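You operate a simulated robot arm through the tools that you are given. There is no shell and no other tool.

You are at the controls of a simulated robot arm. One attempt, no reset.

Task
Move the cane stake from the blue pot to the yellow pot and turn its leaves toward the patio door.
Fine: the gauge goes from the yellow pot to its holder first; slide pot and saucer along toward the blue pot, which stays put. Set down upright: yellow pot.

The check looks at the end state, three seconds after you hand in, the way a careful person would. Anything else that was tipped, shoved, dropped, spilled or broken makes it a failure.

Robot
A 7-joint arm with a two-finger parallel gripper, fixed in place. Base frame: the origin is on the floor under the middle of its stand, x ahead of it, y to its left, z up; the work surface is at about z = 780. Lengths are in mm, angles in degrees, forces in N, time in s.
With the tool pointing down near the work surface it reaches from about 100 to 660 mm from the base axis. Its first joint turns from -66.0 to 66.0 degrees. Payload 1.57 kg.
The tool frame sits at the grasp point between the pads (the TCP): z along the fingers, y along the line on which they close. The tips reach 30 mm beyond it. The gripper opens to 80 mm. The fingers are 17 mm wide and 12 mm thick; the gripper's body (40 by 82 mm) begins 80 mm behind the TCP.
Orientation is told as [roll, pitch, yaw] about the base's x, y, z axes, in that order, counted from this pose: with the fingers straight down and closing along the base's y, the tool's x points along the base's -x, its y along +y and its z along -z.

Tools
- The arm moves only by the tool play_rows. Its arguments are lists of equal length, an entry for each row: "delta_pos": the shift along the base's x, y, z in mm, a list of three; "dr": the turn, a rotation vector about the base's x, y, z in degrees, a list of three. In form: {"delta_pos": [[x, y, z], ...], "dr": [[wx, wy, wz], ...]}. A call has 1 to 20 rows; each row is the pose to reach, as a shift and turn from the pose commanded when the call began. "hand" is the opening, from 0 (shut) to 1 (fully open), set as the call begins (left out, the last holds). A row lasts 0.2 s, in which the tool goes at most 50 mm and 8.6 degrees; a call with a longer step from one row to the next is refused whole, and so is a gripper value outside its range. A pose out of reach is approached as far as the arm can. The call stops where the force on the tool passes 40 N (or 10 N more than at its start, if that is more) or the arm is blocked; 0.2 s more then pass. Each finger travels about 72 mm/s and halts on what it meets, pressing with about 38 N; the grip force reading is that of the motor and also rises with nothing between the fingers. The clock runs only during rows and for 0.2 s after the last one: add rows that repeat a pose to give the fingers time. The reply holds the time, the measured pose of the TCP, the force on the tool along the base axes, the opening and the grip force, in the units named above and with some noise, with the torque about the TCP (base axes, N m) and any sound that the robot's microphone picked up.
- Cameras (640 x 400 px; columns grow to the right, rows downward): "scene" is fixed at [61.2, 433, 1433.5]; the picture's right is [-0.79, -0.61, 0.00], its down [-0.33, 0.42, -0.84] and it looks along [0.52, -0.67, -0.54] (base axes); focal length 244 px, centre (320, 200). "wrist" rides on the gripper at [72, -7, -122] in the tool frame; the picture's right is [0.09, 1.00, 0.00], its down [-0.84, 0.08, -0.54] and it looks along [-0.54, 0.05, 0.84] (tool axes); focal length 238 px, centre (320, 200). There is no depth. A picture from a camera that has moved, and an enlarged one, comes with that camera's place and axes in the base frame and with its lens. The place of the scene camera against the robot may be out by one fixed shift of up to 12 mm in any direction.
- grab_frame(camera): a new picture of that camera. It takes no simulated time.
- zoom(camera, box): a new picture of the part [left, top, right, bottom] of that camera's present view, enlarged. It takes no simulated time.
- hand_in(): hands the job in; it is judged then, once.

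Places have to be worked out from the pictures, the camera data and where the tool is seen. Open the gripper and draw the arm clear of the work before you hand the job in, unless the task says otherwise.

The tools are called after "Emit:" as a command line: name --argument value ..., lists and objects as JSON in quotes. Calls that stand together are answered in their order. play_rows: Moves the arm, as the interface text tells. Its arguments: {"type":"object","properties":{"delta_pos":{"type":"array","items":{"type":"array","items":{"type":"number"}}},"dr":{"type":"array","items":{"type":"array","items":{"type":"number"}}},"hand":{"type":"number"}},"required":["delta_pos","dr"]} The other tools are called the same way: grab_frame (camera) takes a picture; zoom (camera, box) takes an enlarged picture of a part of a camera's view; hand_in () hands the job in.

At the start:

```text
clock: 0.0
eef_pos: [387.2, -16.5, 1246.2]
ee_rot: [0.1, 0.1, 0.0]
contact_force: [0.3, -0.4, 0.6]
moment: [-0.01, 0.01, 0.0]
finger_gap: 80.3
finger_force: 0.0
```

scene: 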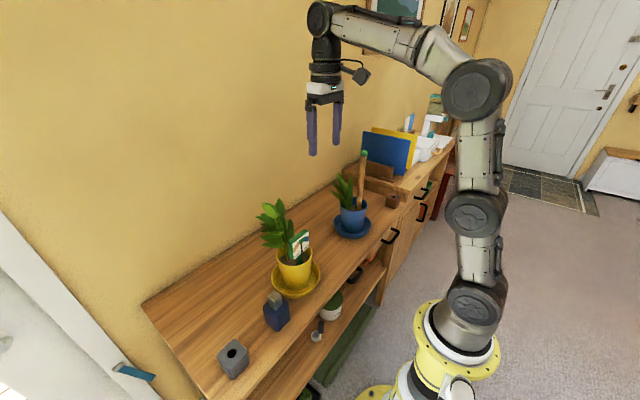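
wrist: 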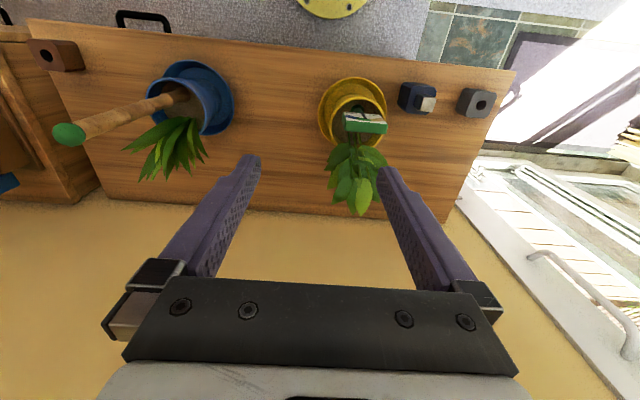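

I'll look closely at the scene first: enlarge the pots, holder and door areas from both cameras.

Emit:
zoom --camera "scene" --box '[240, 180, 360, 300]'

Emit:
zoom --camera "scene" --box '[310, 130, 430, 250]'

Emit:
zoom --camera "scene" --box '[200, 270, 320, 390]'

Emit:
zoom --camera "wrist" --box '[290, 60, 520, 220]'

Emit:
zoom --camera "wrist" --box '[10, 20, 250, 200]'

```text
3.33 times, centred on (300, 240) of scene
camera zoom: at [61.2, 433.0, 1433.5], right [-0.79, -0.61, 0.0], down [-0.33, 0.42, -0.84], along [0.52, -0.67, -0.54], focal length 812 px, centre (387, 67)
```

zoom: 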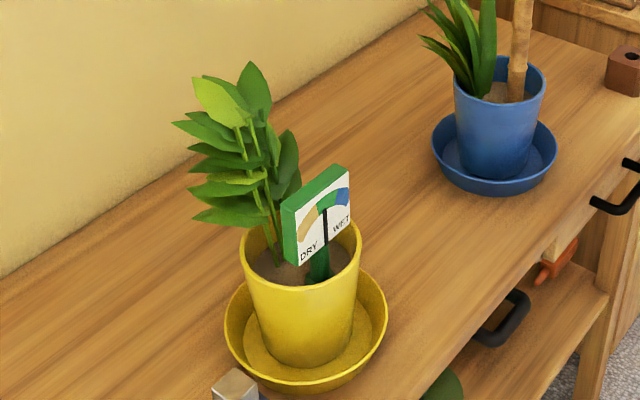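

```text
3.33 times, centred on (370, 190) of scene
camera zoom: at [61.2, 433.0, 1433.5], right [-0.79, -0.61, 0.0], down [-0.33, 0.42, -0.84], along [0.52, -0.67, -0.54], focal length 812 px, centre (153, 233)
```

zoom: 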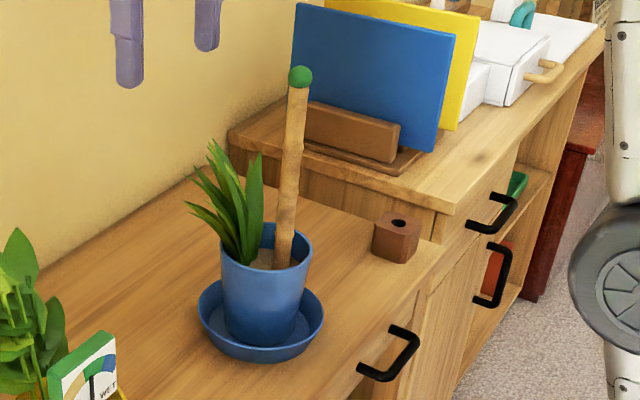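

```text
3.33 times, centred on (260, 330) of scene
camera zoom: at [61.2, 433.0, 1433.5], right [-0.79, -0.61, 0.0], down [-0.33, 0.42, -0.84], along [0.52, -0.67, -0.54], focal length 812 px, centre (520, -233)
```

zoom: 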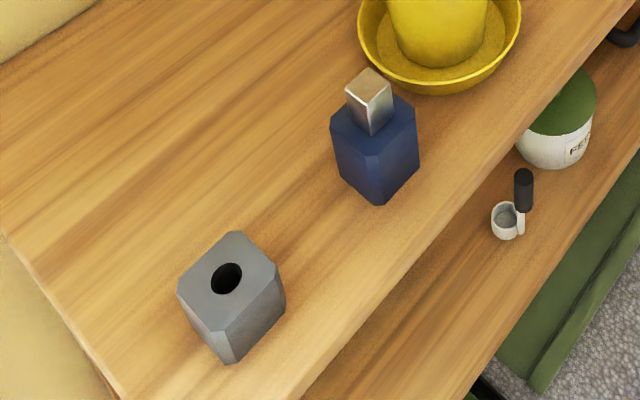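

```text
2.50 times, centred on (405, 140) of wrist
camera zoom: at [314.8, -23.9, 1368.7], right [-0.09, 1.0, 0.0], down [0.84, 0.08, 0.54], along [0.54, 0.05, -0.84], focal length 596 px, centre (108, 350)
```

zoom: 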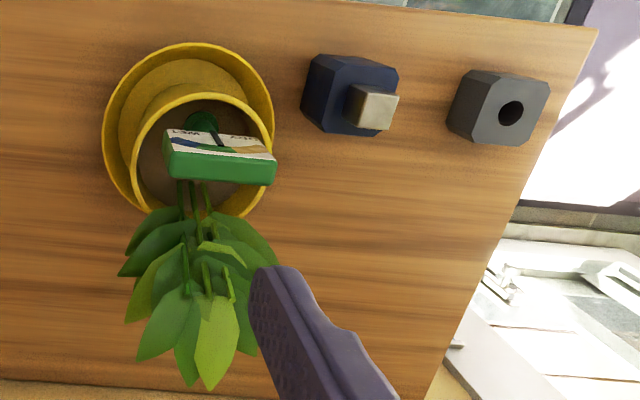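

```text
2.22 times, centred on (130, 110) of wrist
camera zoom: at [314.8, -23.9, 1368.7], right [-0.09, 1.0, 0.0], down [0.84, 0.08, 0.54], along [0.54, 0.05, -0.84], focal length 530 px, centre (742, 400)
```

zoom: 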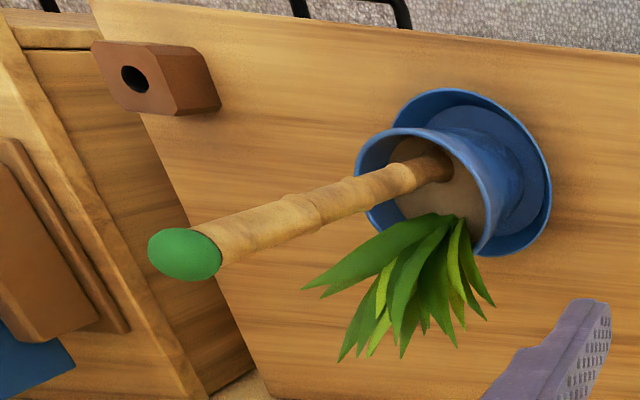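

The leaves lean toward the wall (+x), the gauge stands in the yellow pot, and there are two blocks with holes: a gray one at the +y end and a brown one by the blue pot. I'll turn the wrist 90° high above the bench so the wrist camera looks toward +y, to find the patio door and see the gray block.

Emit:
play_rows --delta_pos '[[0, 0, 0], [0, 0, 0], [0, 0, 0], [0, 0, 0], [0, 0, 0], [0, 0, 0], [0, 0, 0], [0, 0, 0], [0, 0, 0], [0, 0, 0], [0, 0, 0], [0, 0, 0]]' --dr '[[0, 0, 8], [0, 0, 16], [0, 0, 24], [0, 0, 32], [0, 0, 40], [0, 0, 48], [0, 0, 56], [0, 0, 64], [0, 0, 72], [0, 0, 80], [0, 0, 88], [0, 0, 90]]'

Emit:
grab_frame --camera "wrist"

Emit:
grab_frame --camera "scene"

```text
clock: 2.6
eef_pos: [387.5, -16.6, 1245.1]
ee_rot: [0.0, 0.0, 90.1]
contact_force: [-0.5, 0.6, -0.3]
moment: [-0.02, 0.03, -0.01]
finger_gap: 79.8
finger_force: 0.0
```

```text
taken
camera wrist: at [393.4, -89.2, 1368.7], right [-1.0, -0.09, 0.0], down [-0.08, 0.84, 0.54], along [-0.05, 0.54, -0.84], focal length 238 px, centre (320, 200)
```

wrist: 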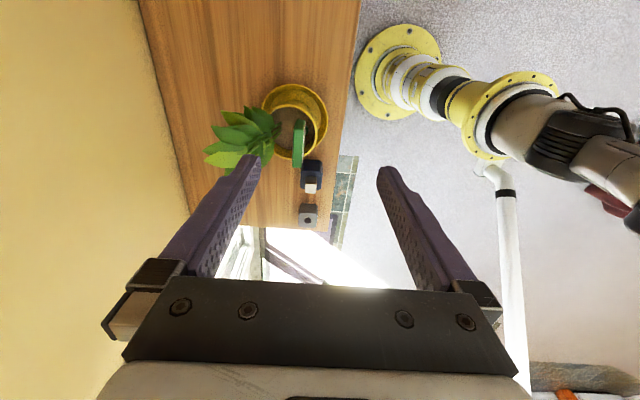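

```text
taken
```

scene: 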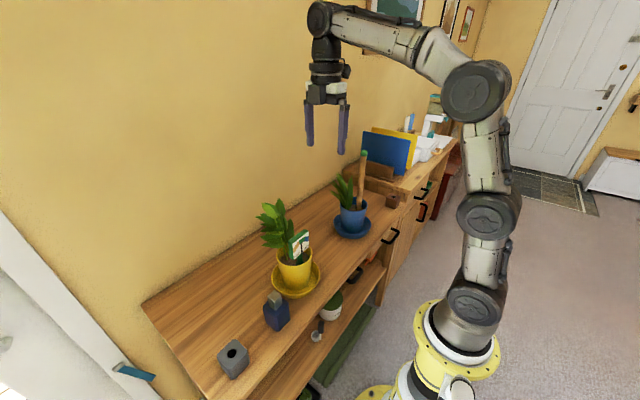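

Looking toward +y there's a bright opening beyond the end of the bench. I'll tilt the wrist up about 48° to see the patio door itself while staying high above everything.

Emit:
play_rows --delta_pos '[[0, 0, 0], [0, 0, 0], [0, 0, 0], [0, 0, 0], [0, 0, 0], [0, 0, 0]]' --dr '[[8, 0, 0], [16, 0, 0], [24, 0, 0], [32, 0, 0], [40, 0, 0], [48, 0, 0]]'

Emit:
grab_frame --camera "wrist"

```text
clock: 4.0
eef_pos: [387.5, -17.1, 1244.9]
ee_rot: [-0.2, -48.1, 90.1]
contact_force: [0.0, 0.7, -0.1]
moment: [0.02, -0.02, 0.04]
finger_gap: 80.1
finger_force: 0.2
```

```text
taken
camera wrist: at [392.9, -156.2, 1274.4], right [-1.0, -0.06, -0.07], down [-0.08, 0.15, 0.98], along [-0.05, 0.99, -0.16], focal length 238 px, centre (320, 200)
```

wrist: 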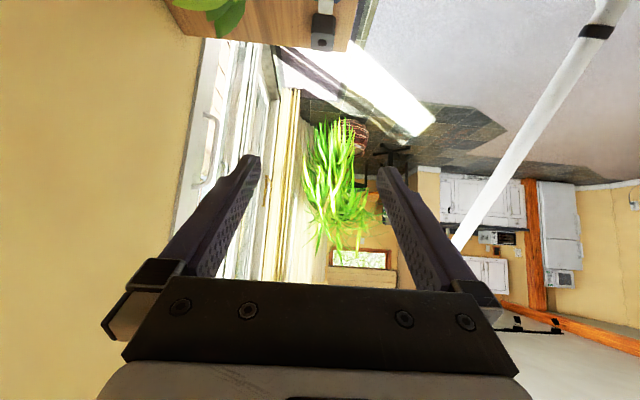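

This (upside-down) view shows the patio door: a sliding glass door in the back wall (+x wall) just past the +y end of the bench, with sun falling onto the floor. I'll enlarge it to judge where it begins and ends.

Emit:
zoom --camera "wrist" --box '[160, 0, 400, 150]'

Emit:
zoom --camera "scene" --box '[0, 200, 240, 400]'

```text
2.67 times, centred on (280, 75) of wrist
camera zoom: at [392.9, -156.2, 1274.4], right [-1.0, -0.06, -0.07], down [-0.08, 0.15, 0.98], along [-0.05, 0.99, -0.16], focal length 636 px, centre (427, 533)
```

zoom: 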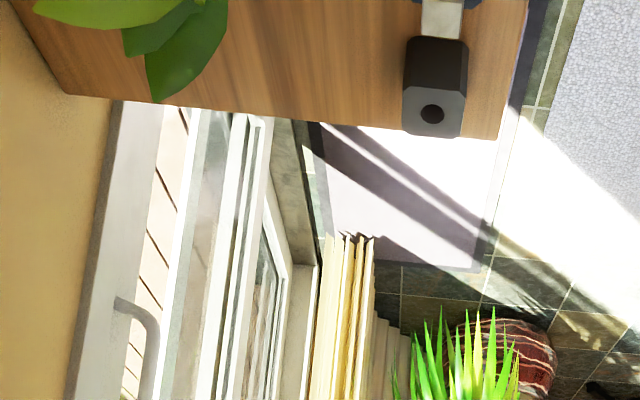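

```text
2.00 times, centred on (120, 300) of scene
camera zoom: at [61.2, 433.0, 1433.5], right [-0.79, -0.61, 0.0], down [-0.33, 0.42, -0.84], along [0.52, -0.67, -0.54], focal length 487 px, centre (720, 0)
```

zoom: 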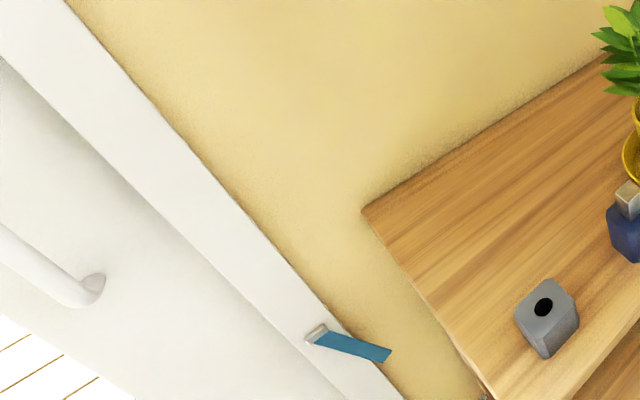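

The door spans roughly y ≈ 490 to 1950 on the wall at x ≈ 770, so from the pot it lies about 75° from +x toward +y. Next I'll level the tool and unwind the yaw, then look closely at the gauge.

Emit:
play_rows --delta_pos '[[0, 5, 0], [0, 10, 0], [0, 15, 0], [0, 20, 0], [0, 25, 0], [0, 30, 0]]' --dr '[[-8, 0, 0], [-16, 0, 0], [-24, 0, 0], [-32, 0, 0], [-40, 0, 0], [-48, 0, 0]]'

Emit:
play_rows --delta_pos '[[-5, 5, -10], [-10, 10, -20], [-15, 15, -30], [-20, 20, -40], [-25, 25, -50], [-30, 30, -60], [-35, 35, -70], [-40, 40, -80], [-45, 45, -90], [-50, 50, -100], [-55, 55, -110], [-60, 60, -120]]' --dr '[[0, 0, -8], [0, 0, -16], [0, 0, -24], [0, 0, -32], [0, 0, -40], [0, 0, -48], [0, 0, -56], [0, 0, -64], [0, 0, -72], [0, 0, -80], [0, 0, -88], [0, 0, -90]]'

Emit:
grab_frame --camera "wrist"

```text
clock: 5.4
eef_pos: [387.9, 14.0, 1246.0]
ee_rot: [-0.1, 0.1, 89.8]
contact_force: [-0.1, -0.3, -0.1]
moment: [-0.05, 0.0, 0.04]
finger_gap: 79.8
finger_force: 0.1
```

```text
clock: 8.0
eef_pos: [328.1, 72.0, 1125.2]
ee_rot: [0.0, 0.0, -0.1]
contact_force: [-0.4, 0.2, -0.3]
moment: [-0.01, -0.01, 0.01]
finger_gap: 79.8
finger_force: 0.1
```

```text
taken
camera wrist: at [254.7, 65.8, 1248.7], right [-0.09, 1.0, 0.0], down [0.84, 0.08, 0.54], along [0.54, 0.05, -0.84], focal length 238 px, centre (320, 200)
```

wrist: 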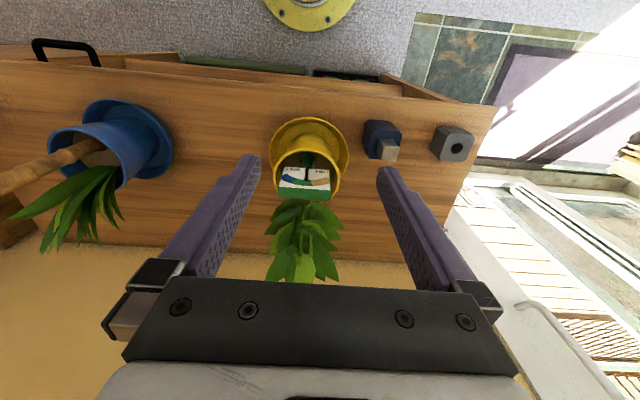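

Emit:
zoom --camera "wrist" --box '[250, 100, 380, 290]'

Emit:
zoom --camera "wrist" --box '[350, 100, 500, 190]'

```text
2.11 times, centred on (315, 195) of wrist
camera zoom: at [254.7, 65.8, 1248.7], right [-0.09, 1.0, 0.0], down [0.84, 0.08, 0.54], along [0.54, 0.05, -0.84], focal length 502 px, centre (330, 210)
```

zoom: 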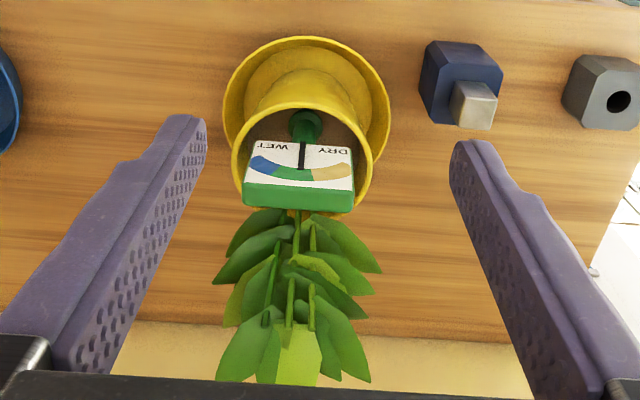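

```text
4.27 times, centred on (425, 145) of wrist
camera zoom: at [254.7, 65.8, 1248.7], right [-0.09, 1.0, 0.0], down [0.84, 0.08, 0.54], along [0.54, 0.05, -0.84], focal length 1017 px, centre (-128, 435)
```

zoom: 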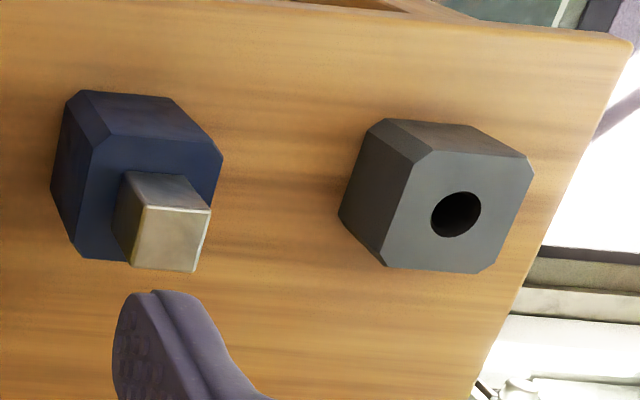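

The gauge head's top centre triangulates to about (421, 61, 973), about 70 mm wide along y and ~18 mm thick along x; the gray block's hole is near (392, 338, 820), about 22 mm across. Before choosing the holder I'll fly high past the stake to inspect the brown block.

Emit:
play_rows --delta_pos '[[0, 0, 40], [0, 0, 80], [0, 0, 120], [0, -40, 130], [0, -80, 130], [0, -120, 130], [0, -160, 130], [0, -200, 130], [0, -240, 130], [0, -280, 130], [0, -320, 130], [0, -360, 130], [0, -400, 130], [0, -440, 130]]' --dr '[[0, 0, 0], [0, 0, 0], [0, 0, 0], [0, 0, 0], [0, 0, 0], [0, 0, 0], [0, 0, 0], [0, 0, 0], [0, 0, 0], [0, 0, 0], [0, 0, 0], [0, 0, 0], [0, 0, 0], [0, 0, 0]]'

Emit:
grab_frame --camera "wrist"

Emit:
grab_frame --camera "scene"

```text
clock: 11.0
eef_pos: [311.6, -347.8, 1250.6]
ee_rot: [0.0, 0.1, 0.0]
contact_force: [0.2, -0.1, -0.8]
moment: [0.04, 0.04, 0.01]
finger_gap: 80.4
finger_force: 0.1
out of reach, approached as far as the arm can: row 14
```

```text
taken
camera wrist: at [238.3, -354.5, 1373.8], right [-0.09, 1.0, 0.0], down [0.84, 0.08, 0.54], along [0.54, 0.05, -0.84], focal length 238 px, centre (320, 200)
```

wrist: 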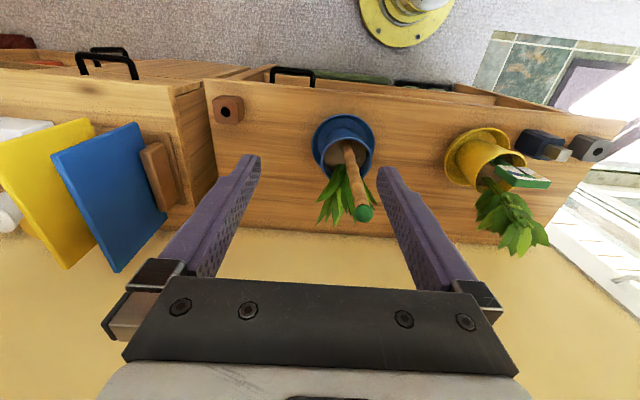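

```text
taken
```

scene: 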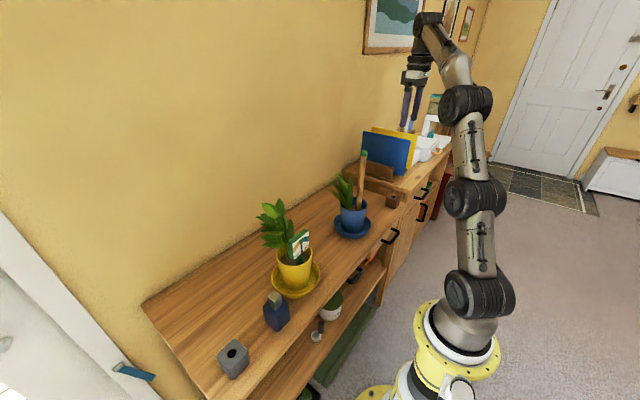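

Emit:
zoom --camera "wrist" --box '[190, 80, 280, 140]'

Emit:
zoom --camera "wrist" --box '[290, 100, 410, 240]'

Emit:
zoom --camera "wrist" --box '[430, 110, 630, 260]'

Emit:
zoom --camera "scene" --box '[380, 180, 420, 220]'

Emit:
zoom --camera "scene" --box '[275, 220, 335, 290]'

```text
6.67 times, centred on (235, 110) of wrist
camera zoom: at [238.3, -354.5, 1373.8], right [-0.09, 1.0, 0.0], down [0.84, 0.08, 0.54], along [0.54, 0.05, -0.84], focal length 1589 px, centre (887, 800)
```

zoom: 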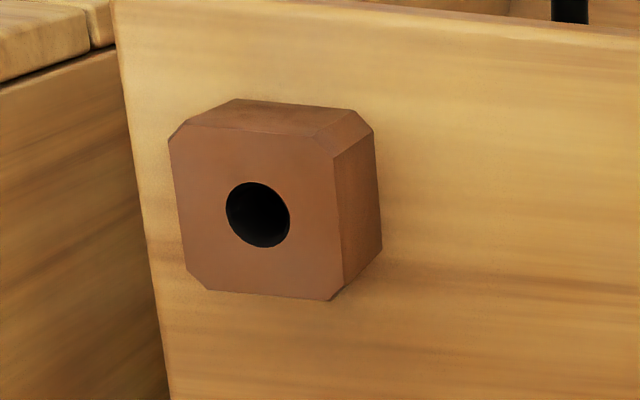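

```text
2.86 times, centred on (350, 170) of wrist
camera zoom: at [238.3, -354.5, 1373.8], right [-0.09, 1.0, 0.0], down [0.84, 0.08, 0.54], along [0.54, 0.05, -0.84], focal length 681 px, centre (234, 286)
```

zoom: 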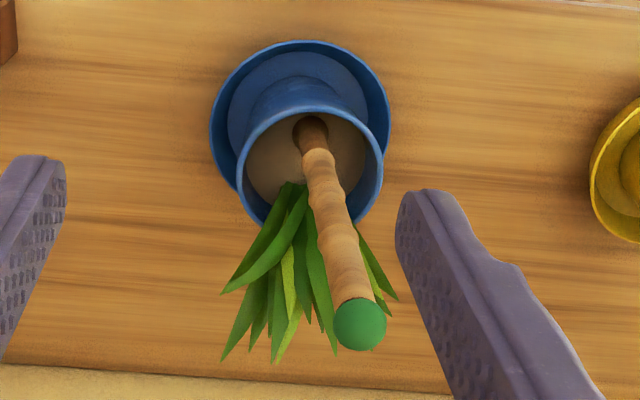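

```text
2.67 times, centred on (530, 185) of wrist
camera zoom: at [238.3, -354.5, 1373.8], right [-0.09, 1.0, 0.0], down [0.84, 0.08, 0.54], along [0.54, 0.05, -0.84], focal length 636 px, centre (-240, 240)
```

zoom: 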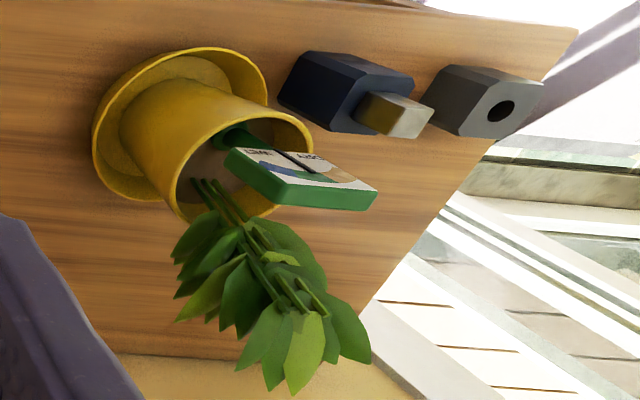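

```text
10.00 times, centred on (400, 200) of scene
camera zoom: at [61.2, 432.9, 1433.5], right [-0.79, -0.61, 0.0], down [-0.33, 0.42, -0.84], along [0.52, -0.67, -0.54], focal length 2435 px, centre (-480, 200)
```

zoom: 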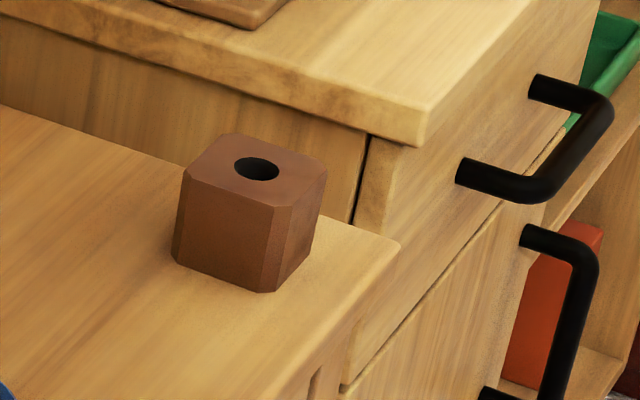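

```text
5.71 times, centred on (305, 255) of scene
camera zoom: at [61.2, 432.9, 1433.5], right [-0.79, -0.61, 0.0], down [-0.33, 0.42, -0.84], along [0.52, -0.67, -0.54], focal length 1391 px, centre (406, -114)
```

zoom: 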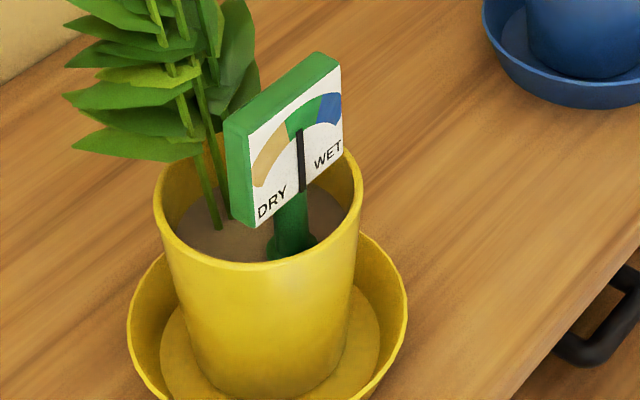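

Both blocks are identical 57 mm blocks with ~22 mm holes; the gray one stands on the gauge's side of the bench near the yellow pot and is well within reach, while the brown one (≈(379, −552)) is beyond the arm's reach, so I take the gray one as the gauge's holder. Estimates: yellow pot centre ≈(439, 60), blue pot ≈(438, −278), cane ≈(412, −280, top 1121), bottle ≈(390, 192, top 883). I now fly high to a spot above the gauge for a close look.

Emit:
play_rows --delta_pos '[[9, 40, 0], [18, 80, 0], [27, 120, 0], [36, 160, 0], [45, 200, 0], [54, 240, 0], [63, 280, 0], [72, 320, 0], [81, 360, 0], [90, 400, 0], [93, 425, 0], [93, 425, -40], [93, 425, -80], [93, 425, -120], [93, 425, -150]]' --dr '[[0, 0, 0], [0, 0, 0], [0, 0, 0], [0, 0, 0], [0, 0, 0], [0, 0, 0], [0, 0, 0], [0, 0, 0], [0, 0, 0], [0, 0, 0], [0, 0, 0], [0, 0, 0], [0, 0, 0], [0, 0, 0], [0, 0, 0]]' --hand 1

Emit:
grab_frame --camera "wrist"

```text
clock: 14.2
eef_pos: [405.3, 74.7, 1101.0]
ee_rot: [0.1, -0.1, 0.1]
contact_force: [0.1, 0.4, 0.0]
moment: [-0.02, -0.03, -0.01]
finger_gap: 79.9
finger_force: 0.1
```

```text
taken
camera wrist: at [331.6, 68.8, 1224.5], right [-0.09, 1.0, 0.0], down [0.84, 0.08, 0.54], along [0.54, 0.05, -0.84], focal length 238 px, centre (320, 200)
```

wrist: 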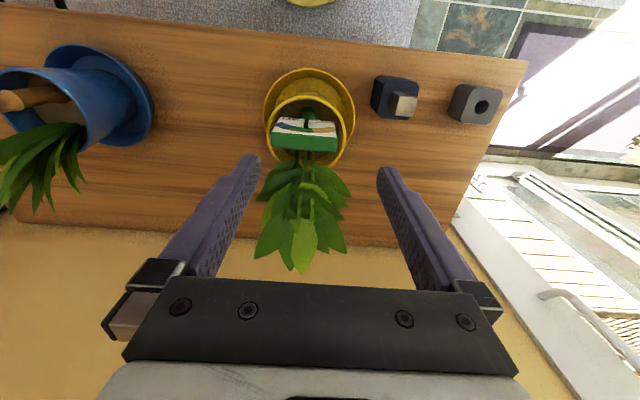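

I'm above the gauge, slightly off. I'll enlarge the gauge here to measure its head, yaw and the plant clearance.

Emit:
zoom --camera "wrist" --box '[240, 60, 380, 160]'

Emit:
zoom --camera "scene" --box '[250, 190, 330, 250]'

Emit:
grab_frame --camera "scene"

```text
4.00 times, centred on (310, 110) of wrist
camera zoom: at [331.6, 68.8, 1224.5], right [-0.09, 1.0, 0.0], down [0.84, 0.08, 0.54], along [0.54, 0.05, -0.84], focal length 953 px, centre (360, 560)
```

zoom: 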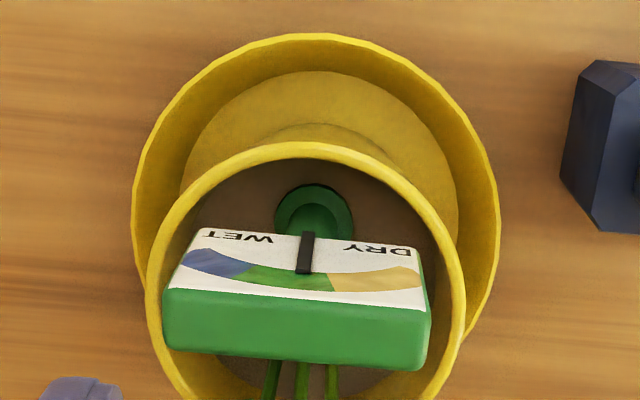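

```text
6.67 times, centred on (290, 220) of scene
camera zoom: at [61.2, 433.0, 1433.5], right [-0.79, -0.61, 0.0], down [-0.33, 0.42, -0.84], along [0.52, -0.67, -0.54], focal length 1623 px, centre (520, 67)
```

zoom: 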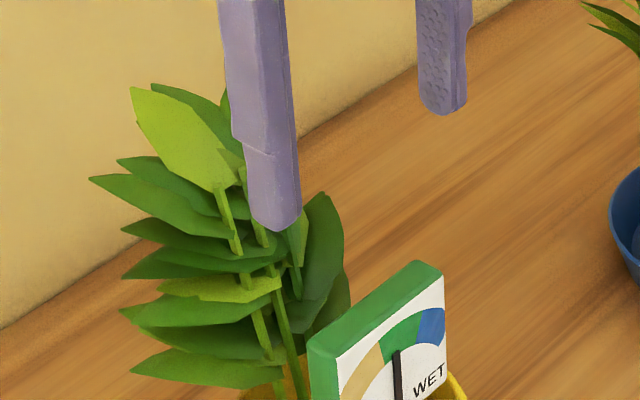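

```text
taken
```

scene: 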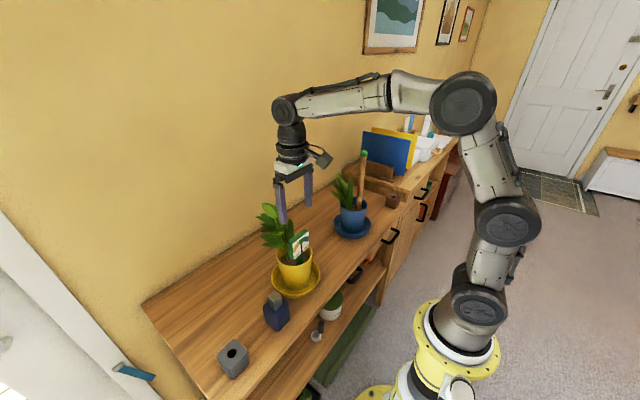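

The head is aligned with y (yaw ≈ 0), about 71 mm wide, 16 mm thick, spanning z ≈ 913–975, centred at about (420, 60.5). I'll grip it across its width (closing along y, 80 mm opening), so first I centre over it at z≈1030 and check.

Emit:
play_rows --delta_pos '[[7, -7, 0], [15, -14, 0], [15, -14, -35], [15, -14, -70], [15, -14, -71]]' --dr '[[0, 0, 0], [0, 0, 0], [0, 0, 0], [0, 0, 0], [0, 0, 0]]' --hand 1

Emit:
grab_frame --camera "wrist"

Emit:
zoom --camera "scene" --box '[250, 170, 340, 270]'

```text
clock: 15.4
eef_pos: [419.5, 61.5, 1029.8]
ee_rot: [-0.1, 0.0, -0.1]
contact_force: [0.5, -0.2, -0.9]
moment: [0.01, 0.0, -0.01]
finger_gap: 80.0
finger_force: 0.1
```

```text
taken
camera wrist: at [346.9, 55.1, 1152.4], right [-0.09, 1.0, 0.0], down [0.84, 0.08, 0.54], along [0.54, 0.05, -0.84], focal length 238 px, centre (320, 200)
```

wrist: 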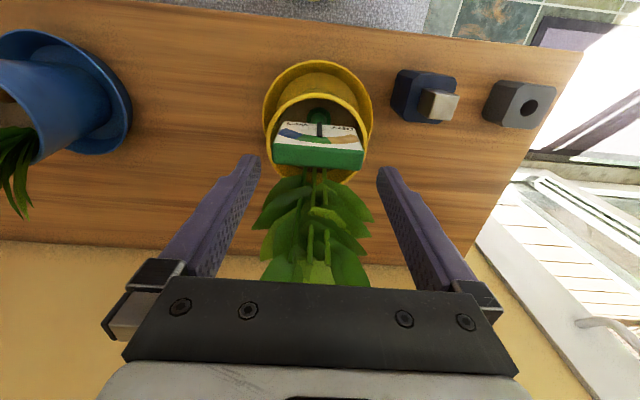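

```text
4.00 times, centred on (295, 220) of scene
camera zoom: at [61.2, 433.0, 1433.5], right [-0.79, -0.61, 0.0], down [-0.33, 0.42, -0.84], along [0.52, -0.67, -0.54], focal length 974 px, centre (420, 120)
```

zoom: 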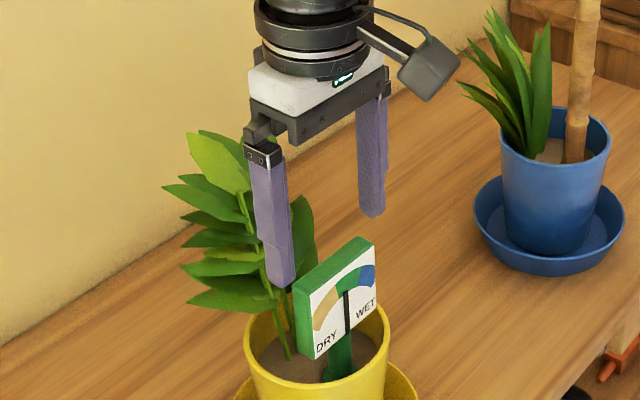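

Emit:
zoom --camera "wrist" --box '[250, 90, 390, 190]'

```text
4.00 times, centred on (320, 140) of wrist
camera zoom: at [346.9, 55.1, 1152.4], right [-0.09, 1.0, 0.0], down [0.84, 0.08, 0.54], along [0.54, 0.05, -0.84], focal length 953 px, centre (320, 440)
```

zoom: 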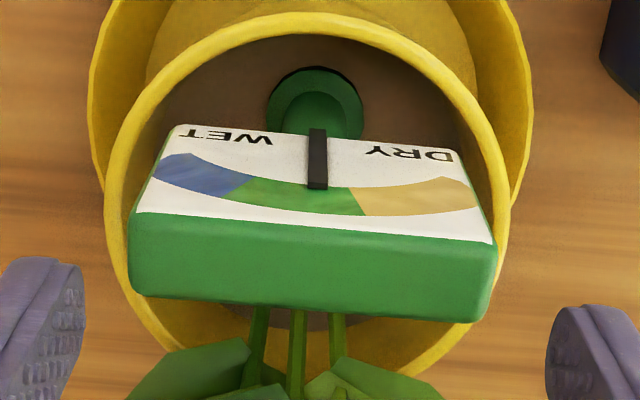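

The head's top centre reads (420.5, 60.2), about 1.5 mm to −y of the tool axis. I'll shift by that and descend to TCP z≈945 with open fingers straddling the head.

Emit:
play_rows --delta_pos '[[0.5, -1.5, 0], [0.5, -1.5, -15], [0.5, -1.5, -30], [0.5, -1.5, -45], [0.5, -1.5, -60], [0.5, -1.5, -75], [0.5, -1.5, -85], [0.5, -1.5, -85]]' --dr '[[0, 0, 0], [0, 0, 0], [0, 0, 0], [0, 0, 0], [0, 0, 0], [0, 0, 0], [0, 0, 0], [0, 0, 0]]' --hand 1

Emit:
grab_frame --camera "wrist"

Emit:
zoom --camera "scene" --box '[250, 190, 340, 290]'

```text
clock: 17.2
eef_pos: [417.9, 60.7, 943.6]
ee_rot: [0.0, 0.0, -0.1]
contact_force: [0.3, 0.0, -0.7]
moment: [0.01, 0.01, -0.01]
finger_gap: 79.9
finger_force: 0.1
```

```text
taken
camera wrist: at [346.4, 54.6, 1066.8], right [-0.09, 1.0, 0.0], down [0.84, 0.08, 0.54], along [0.54, 0.05, -0.84], focal length 238 px, centre (320, 200)
```

wrist: 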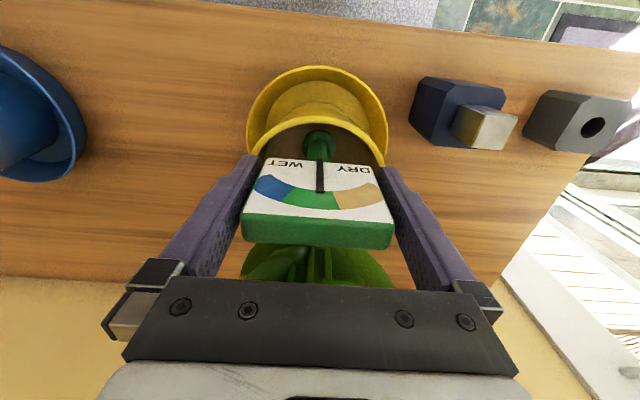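

```text
4.00 times, centred on (295, 240) of scene
camera zoom: at [61.2, 433.0, 1433.5], right [-0.79, -0.61, 0.0], down [-0.33, 0.42, -0.84], along [0.52, -0.67, -0.54], focal length 974 px, centre (420, 40)
```

zoom: 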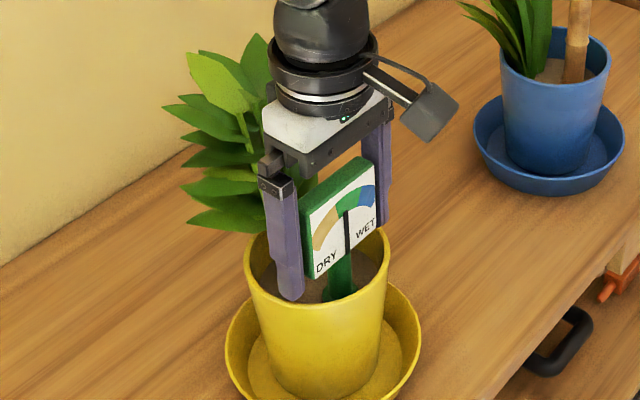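

The fingers straddle the head with no contact force. Now I close the gripper in place.

Emit:
play_rows --delta_pos '[[0, 0, 0], [0, 0, 0], [0, 0, 0], [0, 0, 0]]' --dr '[[0, 0, 0], [0, 0, 0], [0, 0, 0], [0, 0, 0]]' --hand 0

Emit:
grab_frame --camera "wrist"

```text
clock: 18.2
eef_pos: [419.5, 60.7, 943.9]
ee_rot: [0.0, 0.0, 0.0]
contact_force: [0.7, 0.0, 0.3]
moment: [0.0, -0.02, 0.02]
finger_gap: 69.6
finger_force: 37.7
```

```text
taken
camera wrist: at [346.4, 54.6, 1067.1], right [-0.09, 1.0, 0.0], down [0.84, 0.08, 0.54], along [0.54, 0.05, -0.84], focal length 238 px, centre (320, 200)
```

wrist: 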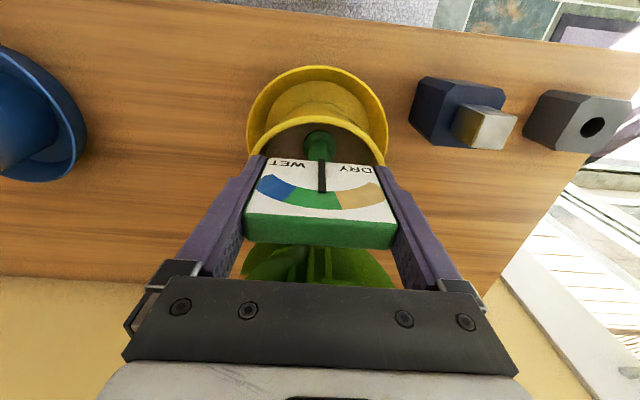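

Gripped at 69.6 mm with 38 N and no side load. I'll lift slowly straight up.

Emit:
play_rows --delta_pos '[[0, 0, 4], [0, 0, 8], [0, 0, 14], [0, 0, 20], [0, 0, 28], [0, 0, 36], [0, 0, 46], [0, 0, 56]]' --dr '[[0, 0, 0], [0, 0, 0], [0, 0, 0], [0, 0, 0], [0, 0, 0], [0, 0, 0], [0, 0, 0], [0, 0, 0]]'

Emit:
grab_frame --camera "wrist"

Emit:
zoom --camera "scene" --box '[250, 180, 340, 280]'

```text
clock: 20.0
eef_pos: [419.3, 61.2, 1000.0]
ee_rot: [-0.1, 0.1, 0.0]
contact_force: [0.2, 0.4, -0.3]
moment: [0.01, 0.0, -0.03]
finger_gap: 69.5
finger_force: 38.2
```

```text
taken
camera wrist: at [346.4, 54.5, 1123.1], right [-0.09, 1.0, 0.0], down [0.84, 0.08, 0.54], along [0.54, 0.05, -0.84], focal length 238 px, centre (320, 200)
```

wrist: 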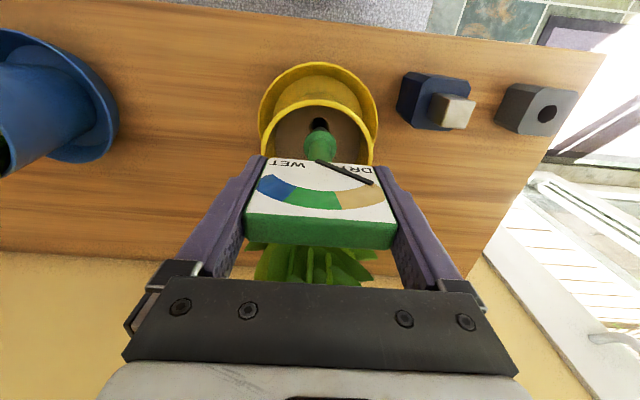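

```text
4.00 times, centred on (295, 230) of scene
camera zoom: at [61.2, 433.0, 1433.5], right [-0.79, -0.61, 0.0], down [-0.33, 0.42, -0.84], along [0.52, -0.67, -0.54], focal length 974 px, centre (420, 80)
```

zoom: 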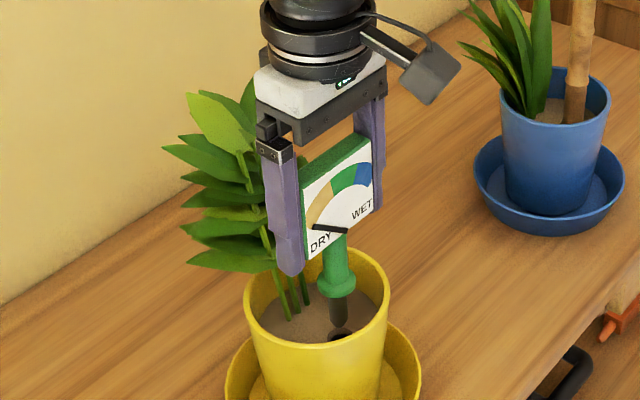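

The gauge came out cleanly (needle swung to DRY) and a dark hole is visible in the yellow pot's soil. I'll enlarge to see the probe length and the hole.

Emit:
zoom --camera "scene" --box '[285, 225, 325, 270]'

Emit:
zoom --camera "wrist" --box '[250, 60, 390, 170]'

```text
8.89 times, centred on (305, 248) of scene
camera zoom: at [61.2, 433.0, 1433.5], right [-0.79, -0.61, 0.0], down [-0.33, 0.42, -0.84], along [0.52, -0.67, -0.54], focal length 2164 px, centre (453, -222)
```

zoom: 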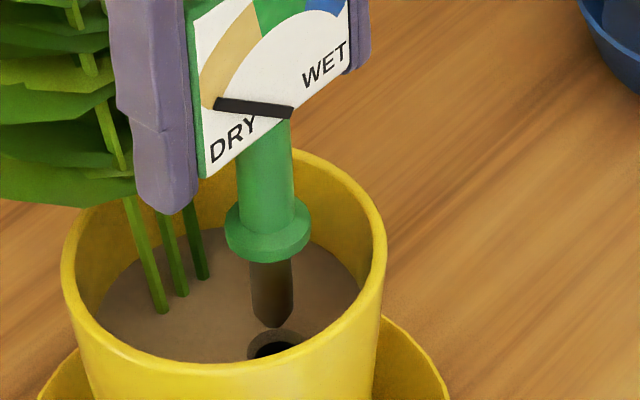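

```text
3.64 times, centred on (320, 115) of wrist
camera zoom: at [346.4, 54.5, 1123.1], right [-0.09, 1.0, 0.0], down [0.84, 0.08, 0.54], along [0.54, 0.05, -0.84], focal length 867 px, centre (320, 509)
```

zoom: 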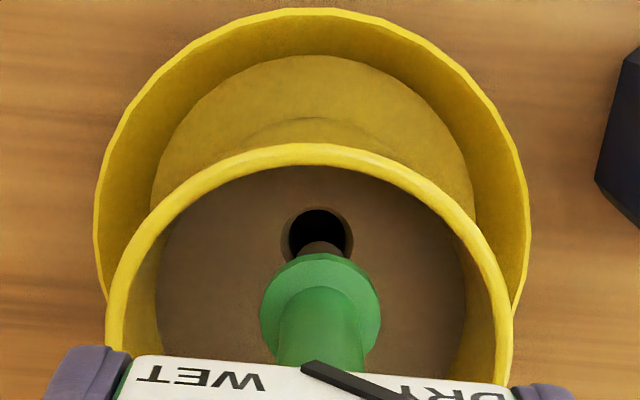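

The probe is ~15 mm thick with a point, the collar ~28 mm, and the holder hole ~22 mm. I'll raise the gauge well above the bottle and carry it over to the gray block.

Emit:
play_rows --delta_pos '[[0, 0, 20], [0, 0, 45], [0, 0, 70], [0, 0, 95], [-2, 25, 100], [-5, 60, 100], [-9, 100, 100], [-13, 140, 100], [-17, 180, 100], [-21, 220, 100], [-25, 255, 100], [-27, 277, 100], [-27, 277, 100]]' --dr '[[0, 0, 0], [0, 0, 0], [0, 0, 0], [0, 0, 0], [0, 0, 0], [0, 0, 0], [0, 0, 0], [0, 0, 0], [0, 0, 0], [0, 0, 0], [0, 0, 0], [0, 0, 0], [0, 0, 0]]'

Emit:
grab_frame --camera "wrist"

Emit:
grab_frame --camera "scene"

```text
clock: 22.8
eef_pos: [394.1, 337.6, 1101.8]
ee_rot: [0.0, 0.1, 0.0]
contact_force: [0.4, 0.4, -0.9]
moment: [0.03, -0.01, 0.0]
finger_gap: 69.4
finger_force: 37.9
```

```text
taken
camera wrist: at [321.2, 331.4, 1224.3], right [-0.09, 1.0, 0.0], down [0.84, 0.08, 0.54], along [0.54, 0.05, -0.84], focal length 238 px, centre (320, 200)
```

wrist: 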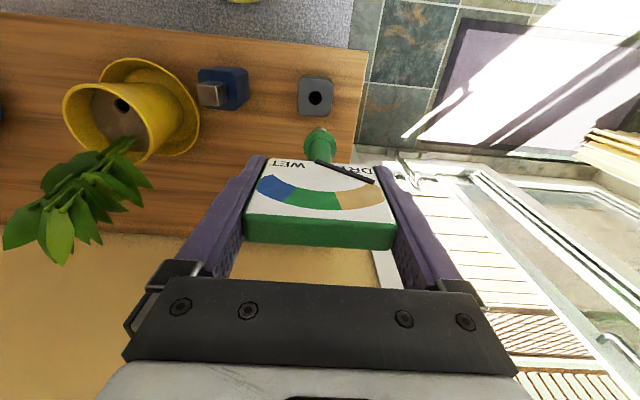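

```text
taken
```

scene: 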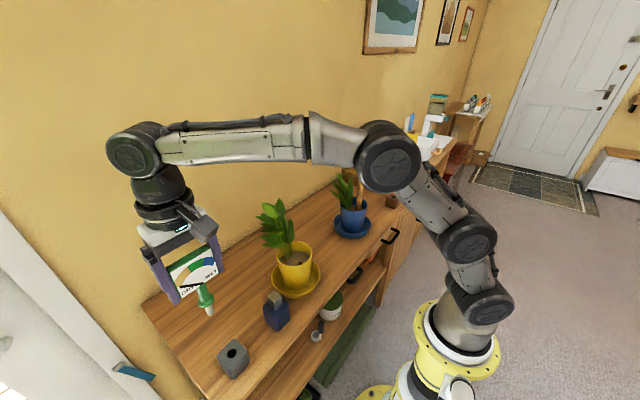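

I'll enlarge the block and probe to align them.

Emit:
zoom --camera "wrist" --box '[270, 60, 370, 160]'

Emit:
zoom --camera "wrist" --box '[50, 40, 260, 180]'

Emit:
zoom --camera "scene" --box '[140, 230, 260, 390]'

```text
4.00 times, centred on (320, 110) of wrist
camera zoom: at [321.2, 331.4, 1224.3], right [-0.09, 1.0, 0.0], down [0.84, 0.08, 0.54], along [0.54, 0.05, -0.84], focal length 953 px, centre (320, 560)
```

zoom: 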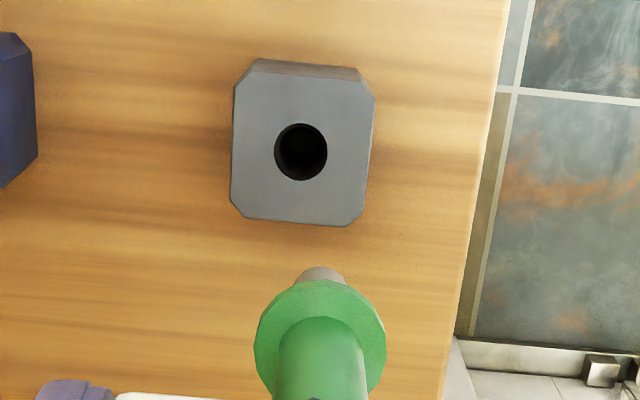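

```text
2.86 times, centred on (155, 110) of wrist
camera zoom: at [321.2, 331.4, 1224.3], right [-0.09, 1.0, 0.0], down [0.84, 0.08, 0.54], along [0.54, 0.05, -0.84], focal length 681 px, centre (791, 457)
```

zoom: 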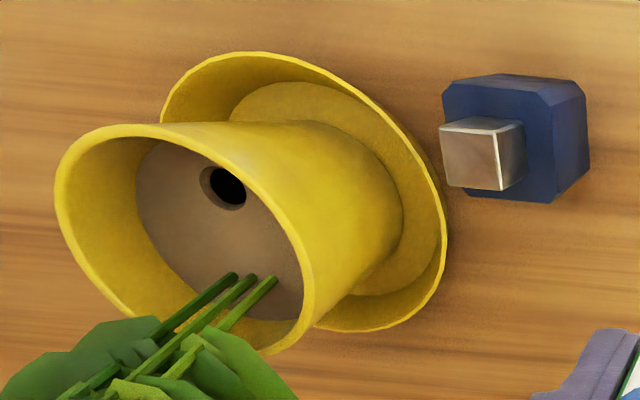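

```text
2.50 times, centred on (200, 310) of scene
camera zoom: at [61.2, 433.0, 1433.5], right [-0.79, -0.61, 0.0], down [-0.33, 0.42, -0.84], along [0.52, -0.67, -0.54], focal length 609 px, centre (620, -75)
```

zoom: 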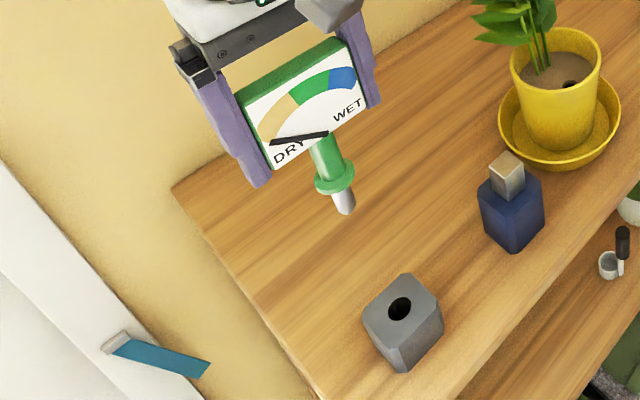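

Triangulating the hole from three views gives (388, 330, top z≈832). The collar sits about 3–4 mm to −x of the tool axis and ~75 mm below the TCP. I'll shift so the probe is over the hole and come down to leave the tip just above the block, then check.

Emit:
play_rows --delta_pos '[[-2.5, -7.2, 0], [-2.5, -7.2, -30], [-2.5, -7.2, -60], [-2.5, -7.2, -90], [-2.5, -7.2, -115], [-2.5, -7.2, -130], [-2.5, -7.2, -130]]' --dr '[[0, 0, 0], [0, 0, 0], [0, 0, 0], [0, 0, 0], [0, 0, 0], [0, 0, 0], [0, 0, 0]]'

Emit:
zoom --camera "wrist" --box '[250, 60, 390, 170]'

Emit:
zoom --camera "scene" --box '[190, 290, 270, 390]'

```text
clock: 24.4
eef_pos: [391.5, 329.3, 969.2]
ee_rot: [0.0, 0.0, 0.0]
contact_force: [-0.4, 0.5, -1.4]
moment: [0.01, 0.0, -0.03]
finger_gap: 69.5
finger_force: 38.0
```

```text
3.64 times, centred on (320, 115) of wrist
camera zoom: at [318.4, 323.4, 1092.3], right [-0.09, 1.0, 0.0], down [0.84, 0.08, 0.54], along [0.54, 0.05, -0.84], focal length 867 px, centre (320, 509)
```

zoom: 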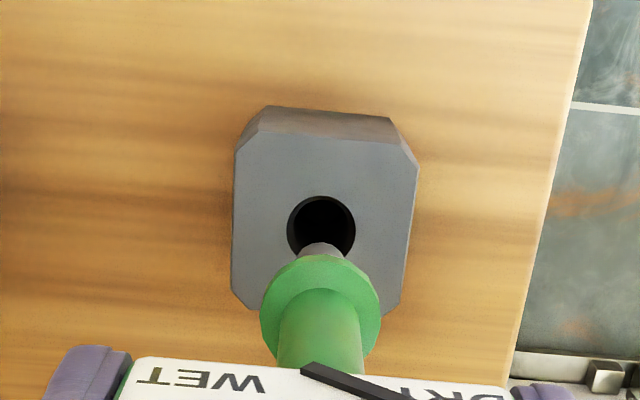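

```text
4.00 times, centred on (230, 340) of scene
camera zoom: at [61.2, 433.0, 1433.5], right [-0.79, -0.61, 0.0], down [-0.33, 0.42, -0.84], along [0.52, -0.67, -0.54], focal length 974 px, centre (680, -360)
```

zoom: 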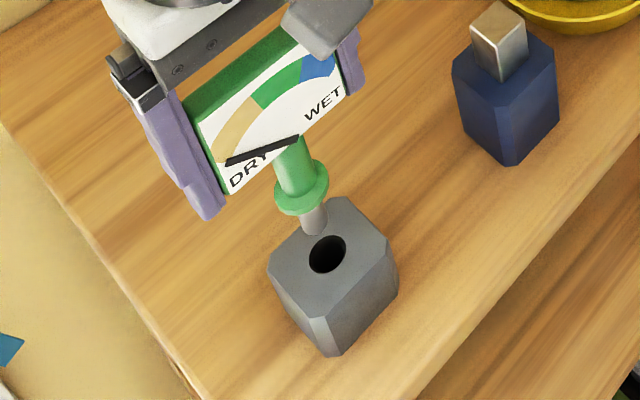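

The wrist view puts the hole at (388.2, 330.3) and the gauge axis at about (389.6, 330). I'll nudge 1 mm in −x and lower 38 mm gently, so the tip should just enter the hole.

Emit:
play_rows --delta_pos '[[-1, 0.2, -5], [-1, 0.2, -11], [-1, 0.2, -17], [-1, 0.2, -23], [-1, 0.2, -28], [-1, 0.2, -33], [-1, 0.2, -38], [-1, 0.2, -38]]' --dr '[[0, 0, 0], [0, 0, 0], [0, 0, 0], [0, 0, 0], [0, 0, 0], [0, 0, 0], [0, 0, 0], [0, 0, 0]]'

Emit:
zoom --camera "wrist" --box '[250, 60, 390, 170]'

Emit:
zoom --camera "scene" --box '[200, 310, 260, 385]'

```text
clock: 26.2
eef_pos: [389.5, 330.4, 932.1]
ee_rot: [0.0, 0.0, 0.0]
contact_force: [-0.2, 1.0, -0.2]
moment: [-0.01, 0.03, 0.02]
finger_gap: 69.7
finger_force: 37.7
```

```text
3.64 times, centred on (320, 115) of wrist
camera zoom: at [316.1, 324.3, 1054.2], right [-0.09, 1.0, 0.0], down [0.84, 0.08, 0.54], along [0.54, 0.05, -0.84], focal length 867 px, centre (320, 509)
```

zoom: 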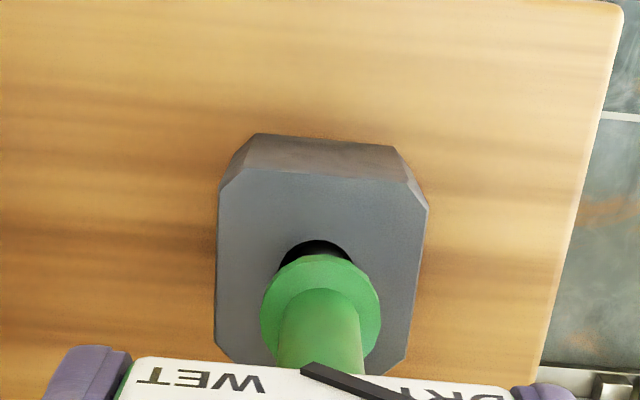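

```text
5.33 times, centred on (230, 348) of scene
camera zoom: at [61.2, 433.0, 1433.5], right [-0.79, -0.61, 0.0], down [-0.33, 0.42, -0.84], along [0.52, -0.67, -0.54], focal length 1299 px, centre (800, -587)
```

zoom: 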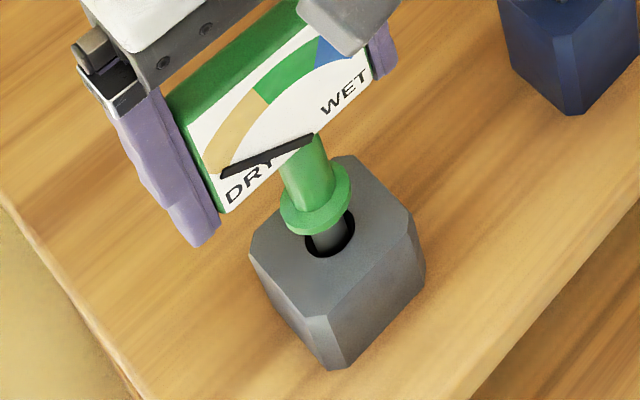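

The probe tip appears inside the hole with negligible force. I continue lowering in small steps until the collar seats.

Emit:
play_rows --delta_pos '[[0, 0, -3], [0, 0, -6], [0, 0, -9], [0, 0, -12], [0, 0, -15], [0, 0, -15]]' --dr '[[0, 0, 0], [0, 0, 0], [0, 0, 0], [0, 0, 0], [0, 0, 0], [0, 0, 0]]'

Emit:
zoom --camera "scene" --box '[200, 310, 260, 385]'

Emit:
zoom --camera "wrist" --box '[250, 60, 390, 170]'

```text
clock: 27.6
eef_pos: [388.3, 330.2, 916.9]
ee_rot: [0.0, 0.0, 0.1]
contact_force: [1.5, 0.9, -0.7]
moment: [0.01, -0.18, -0.03]
finger_gap: 69.6
finger_force: 38.1
```

```text
5.33 times, centred on (230, 348) of scene
camera zoom: at [61.3, 433.0, 1433.5], right [-0.79, -0.61, 0.0], down [-0.33, 0.42, -0.84], along [0.52, -0.67, -0.54], focal length 1299 px, centre (800, -587)
```

zoom: 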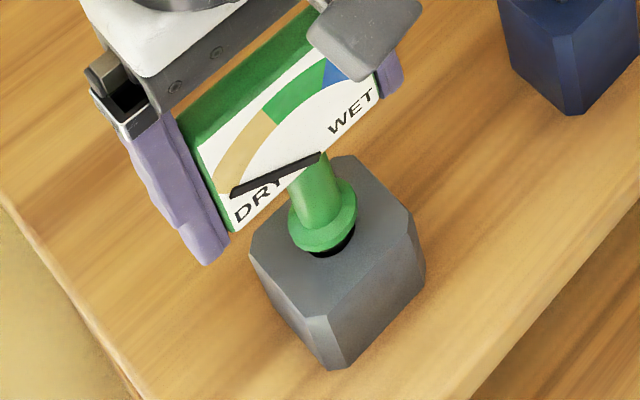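

```text
3.64 times, centred on (320, 115) of wrist
camera zoom: at [316.0, 324.2, 1040.3], right [-0.09, 1.0, 0.0], down [0.84, 0.08, 0.54], along [0.54, 0.05, -0.84], focal length 867 px, centre (320, 509)
```

zoom: 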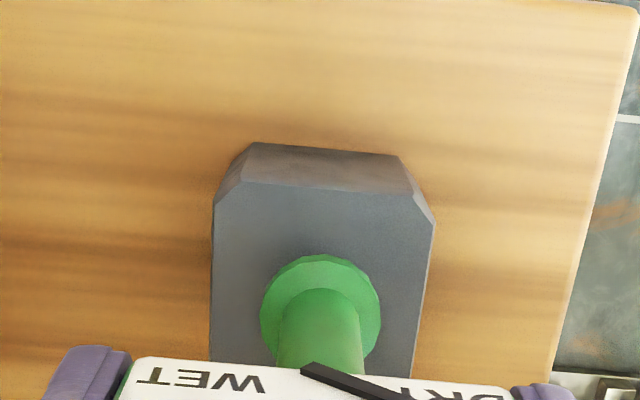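

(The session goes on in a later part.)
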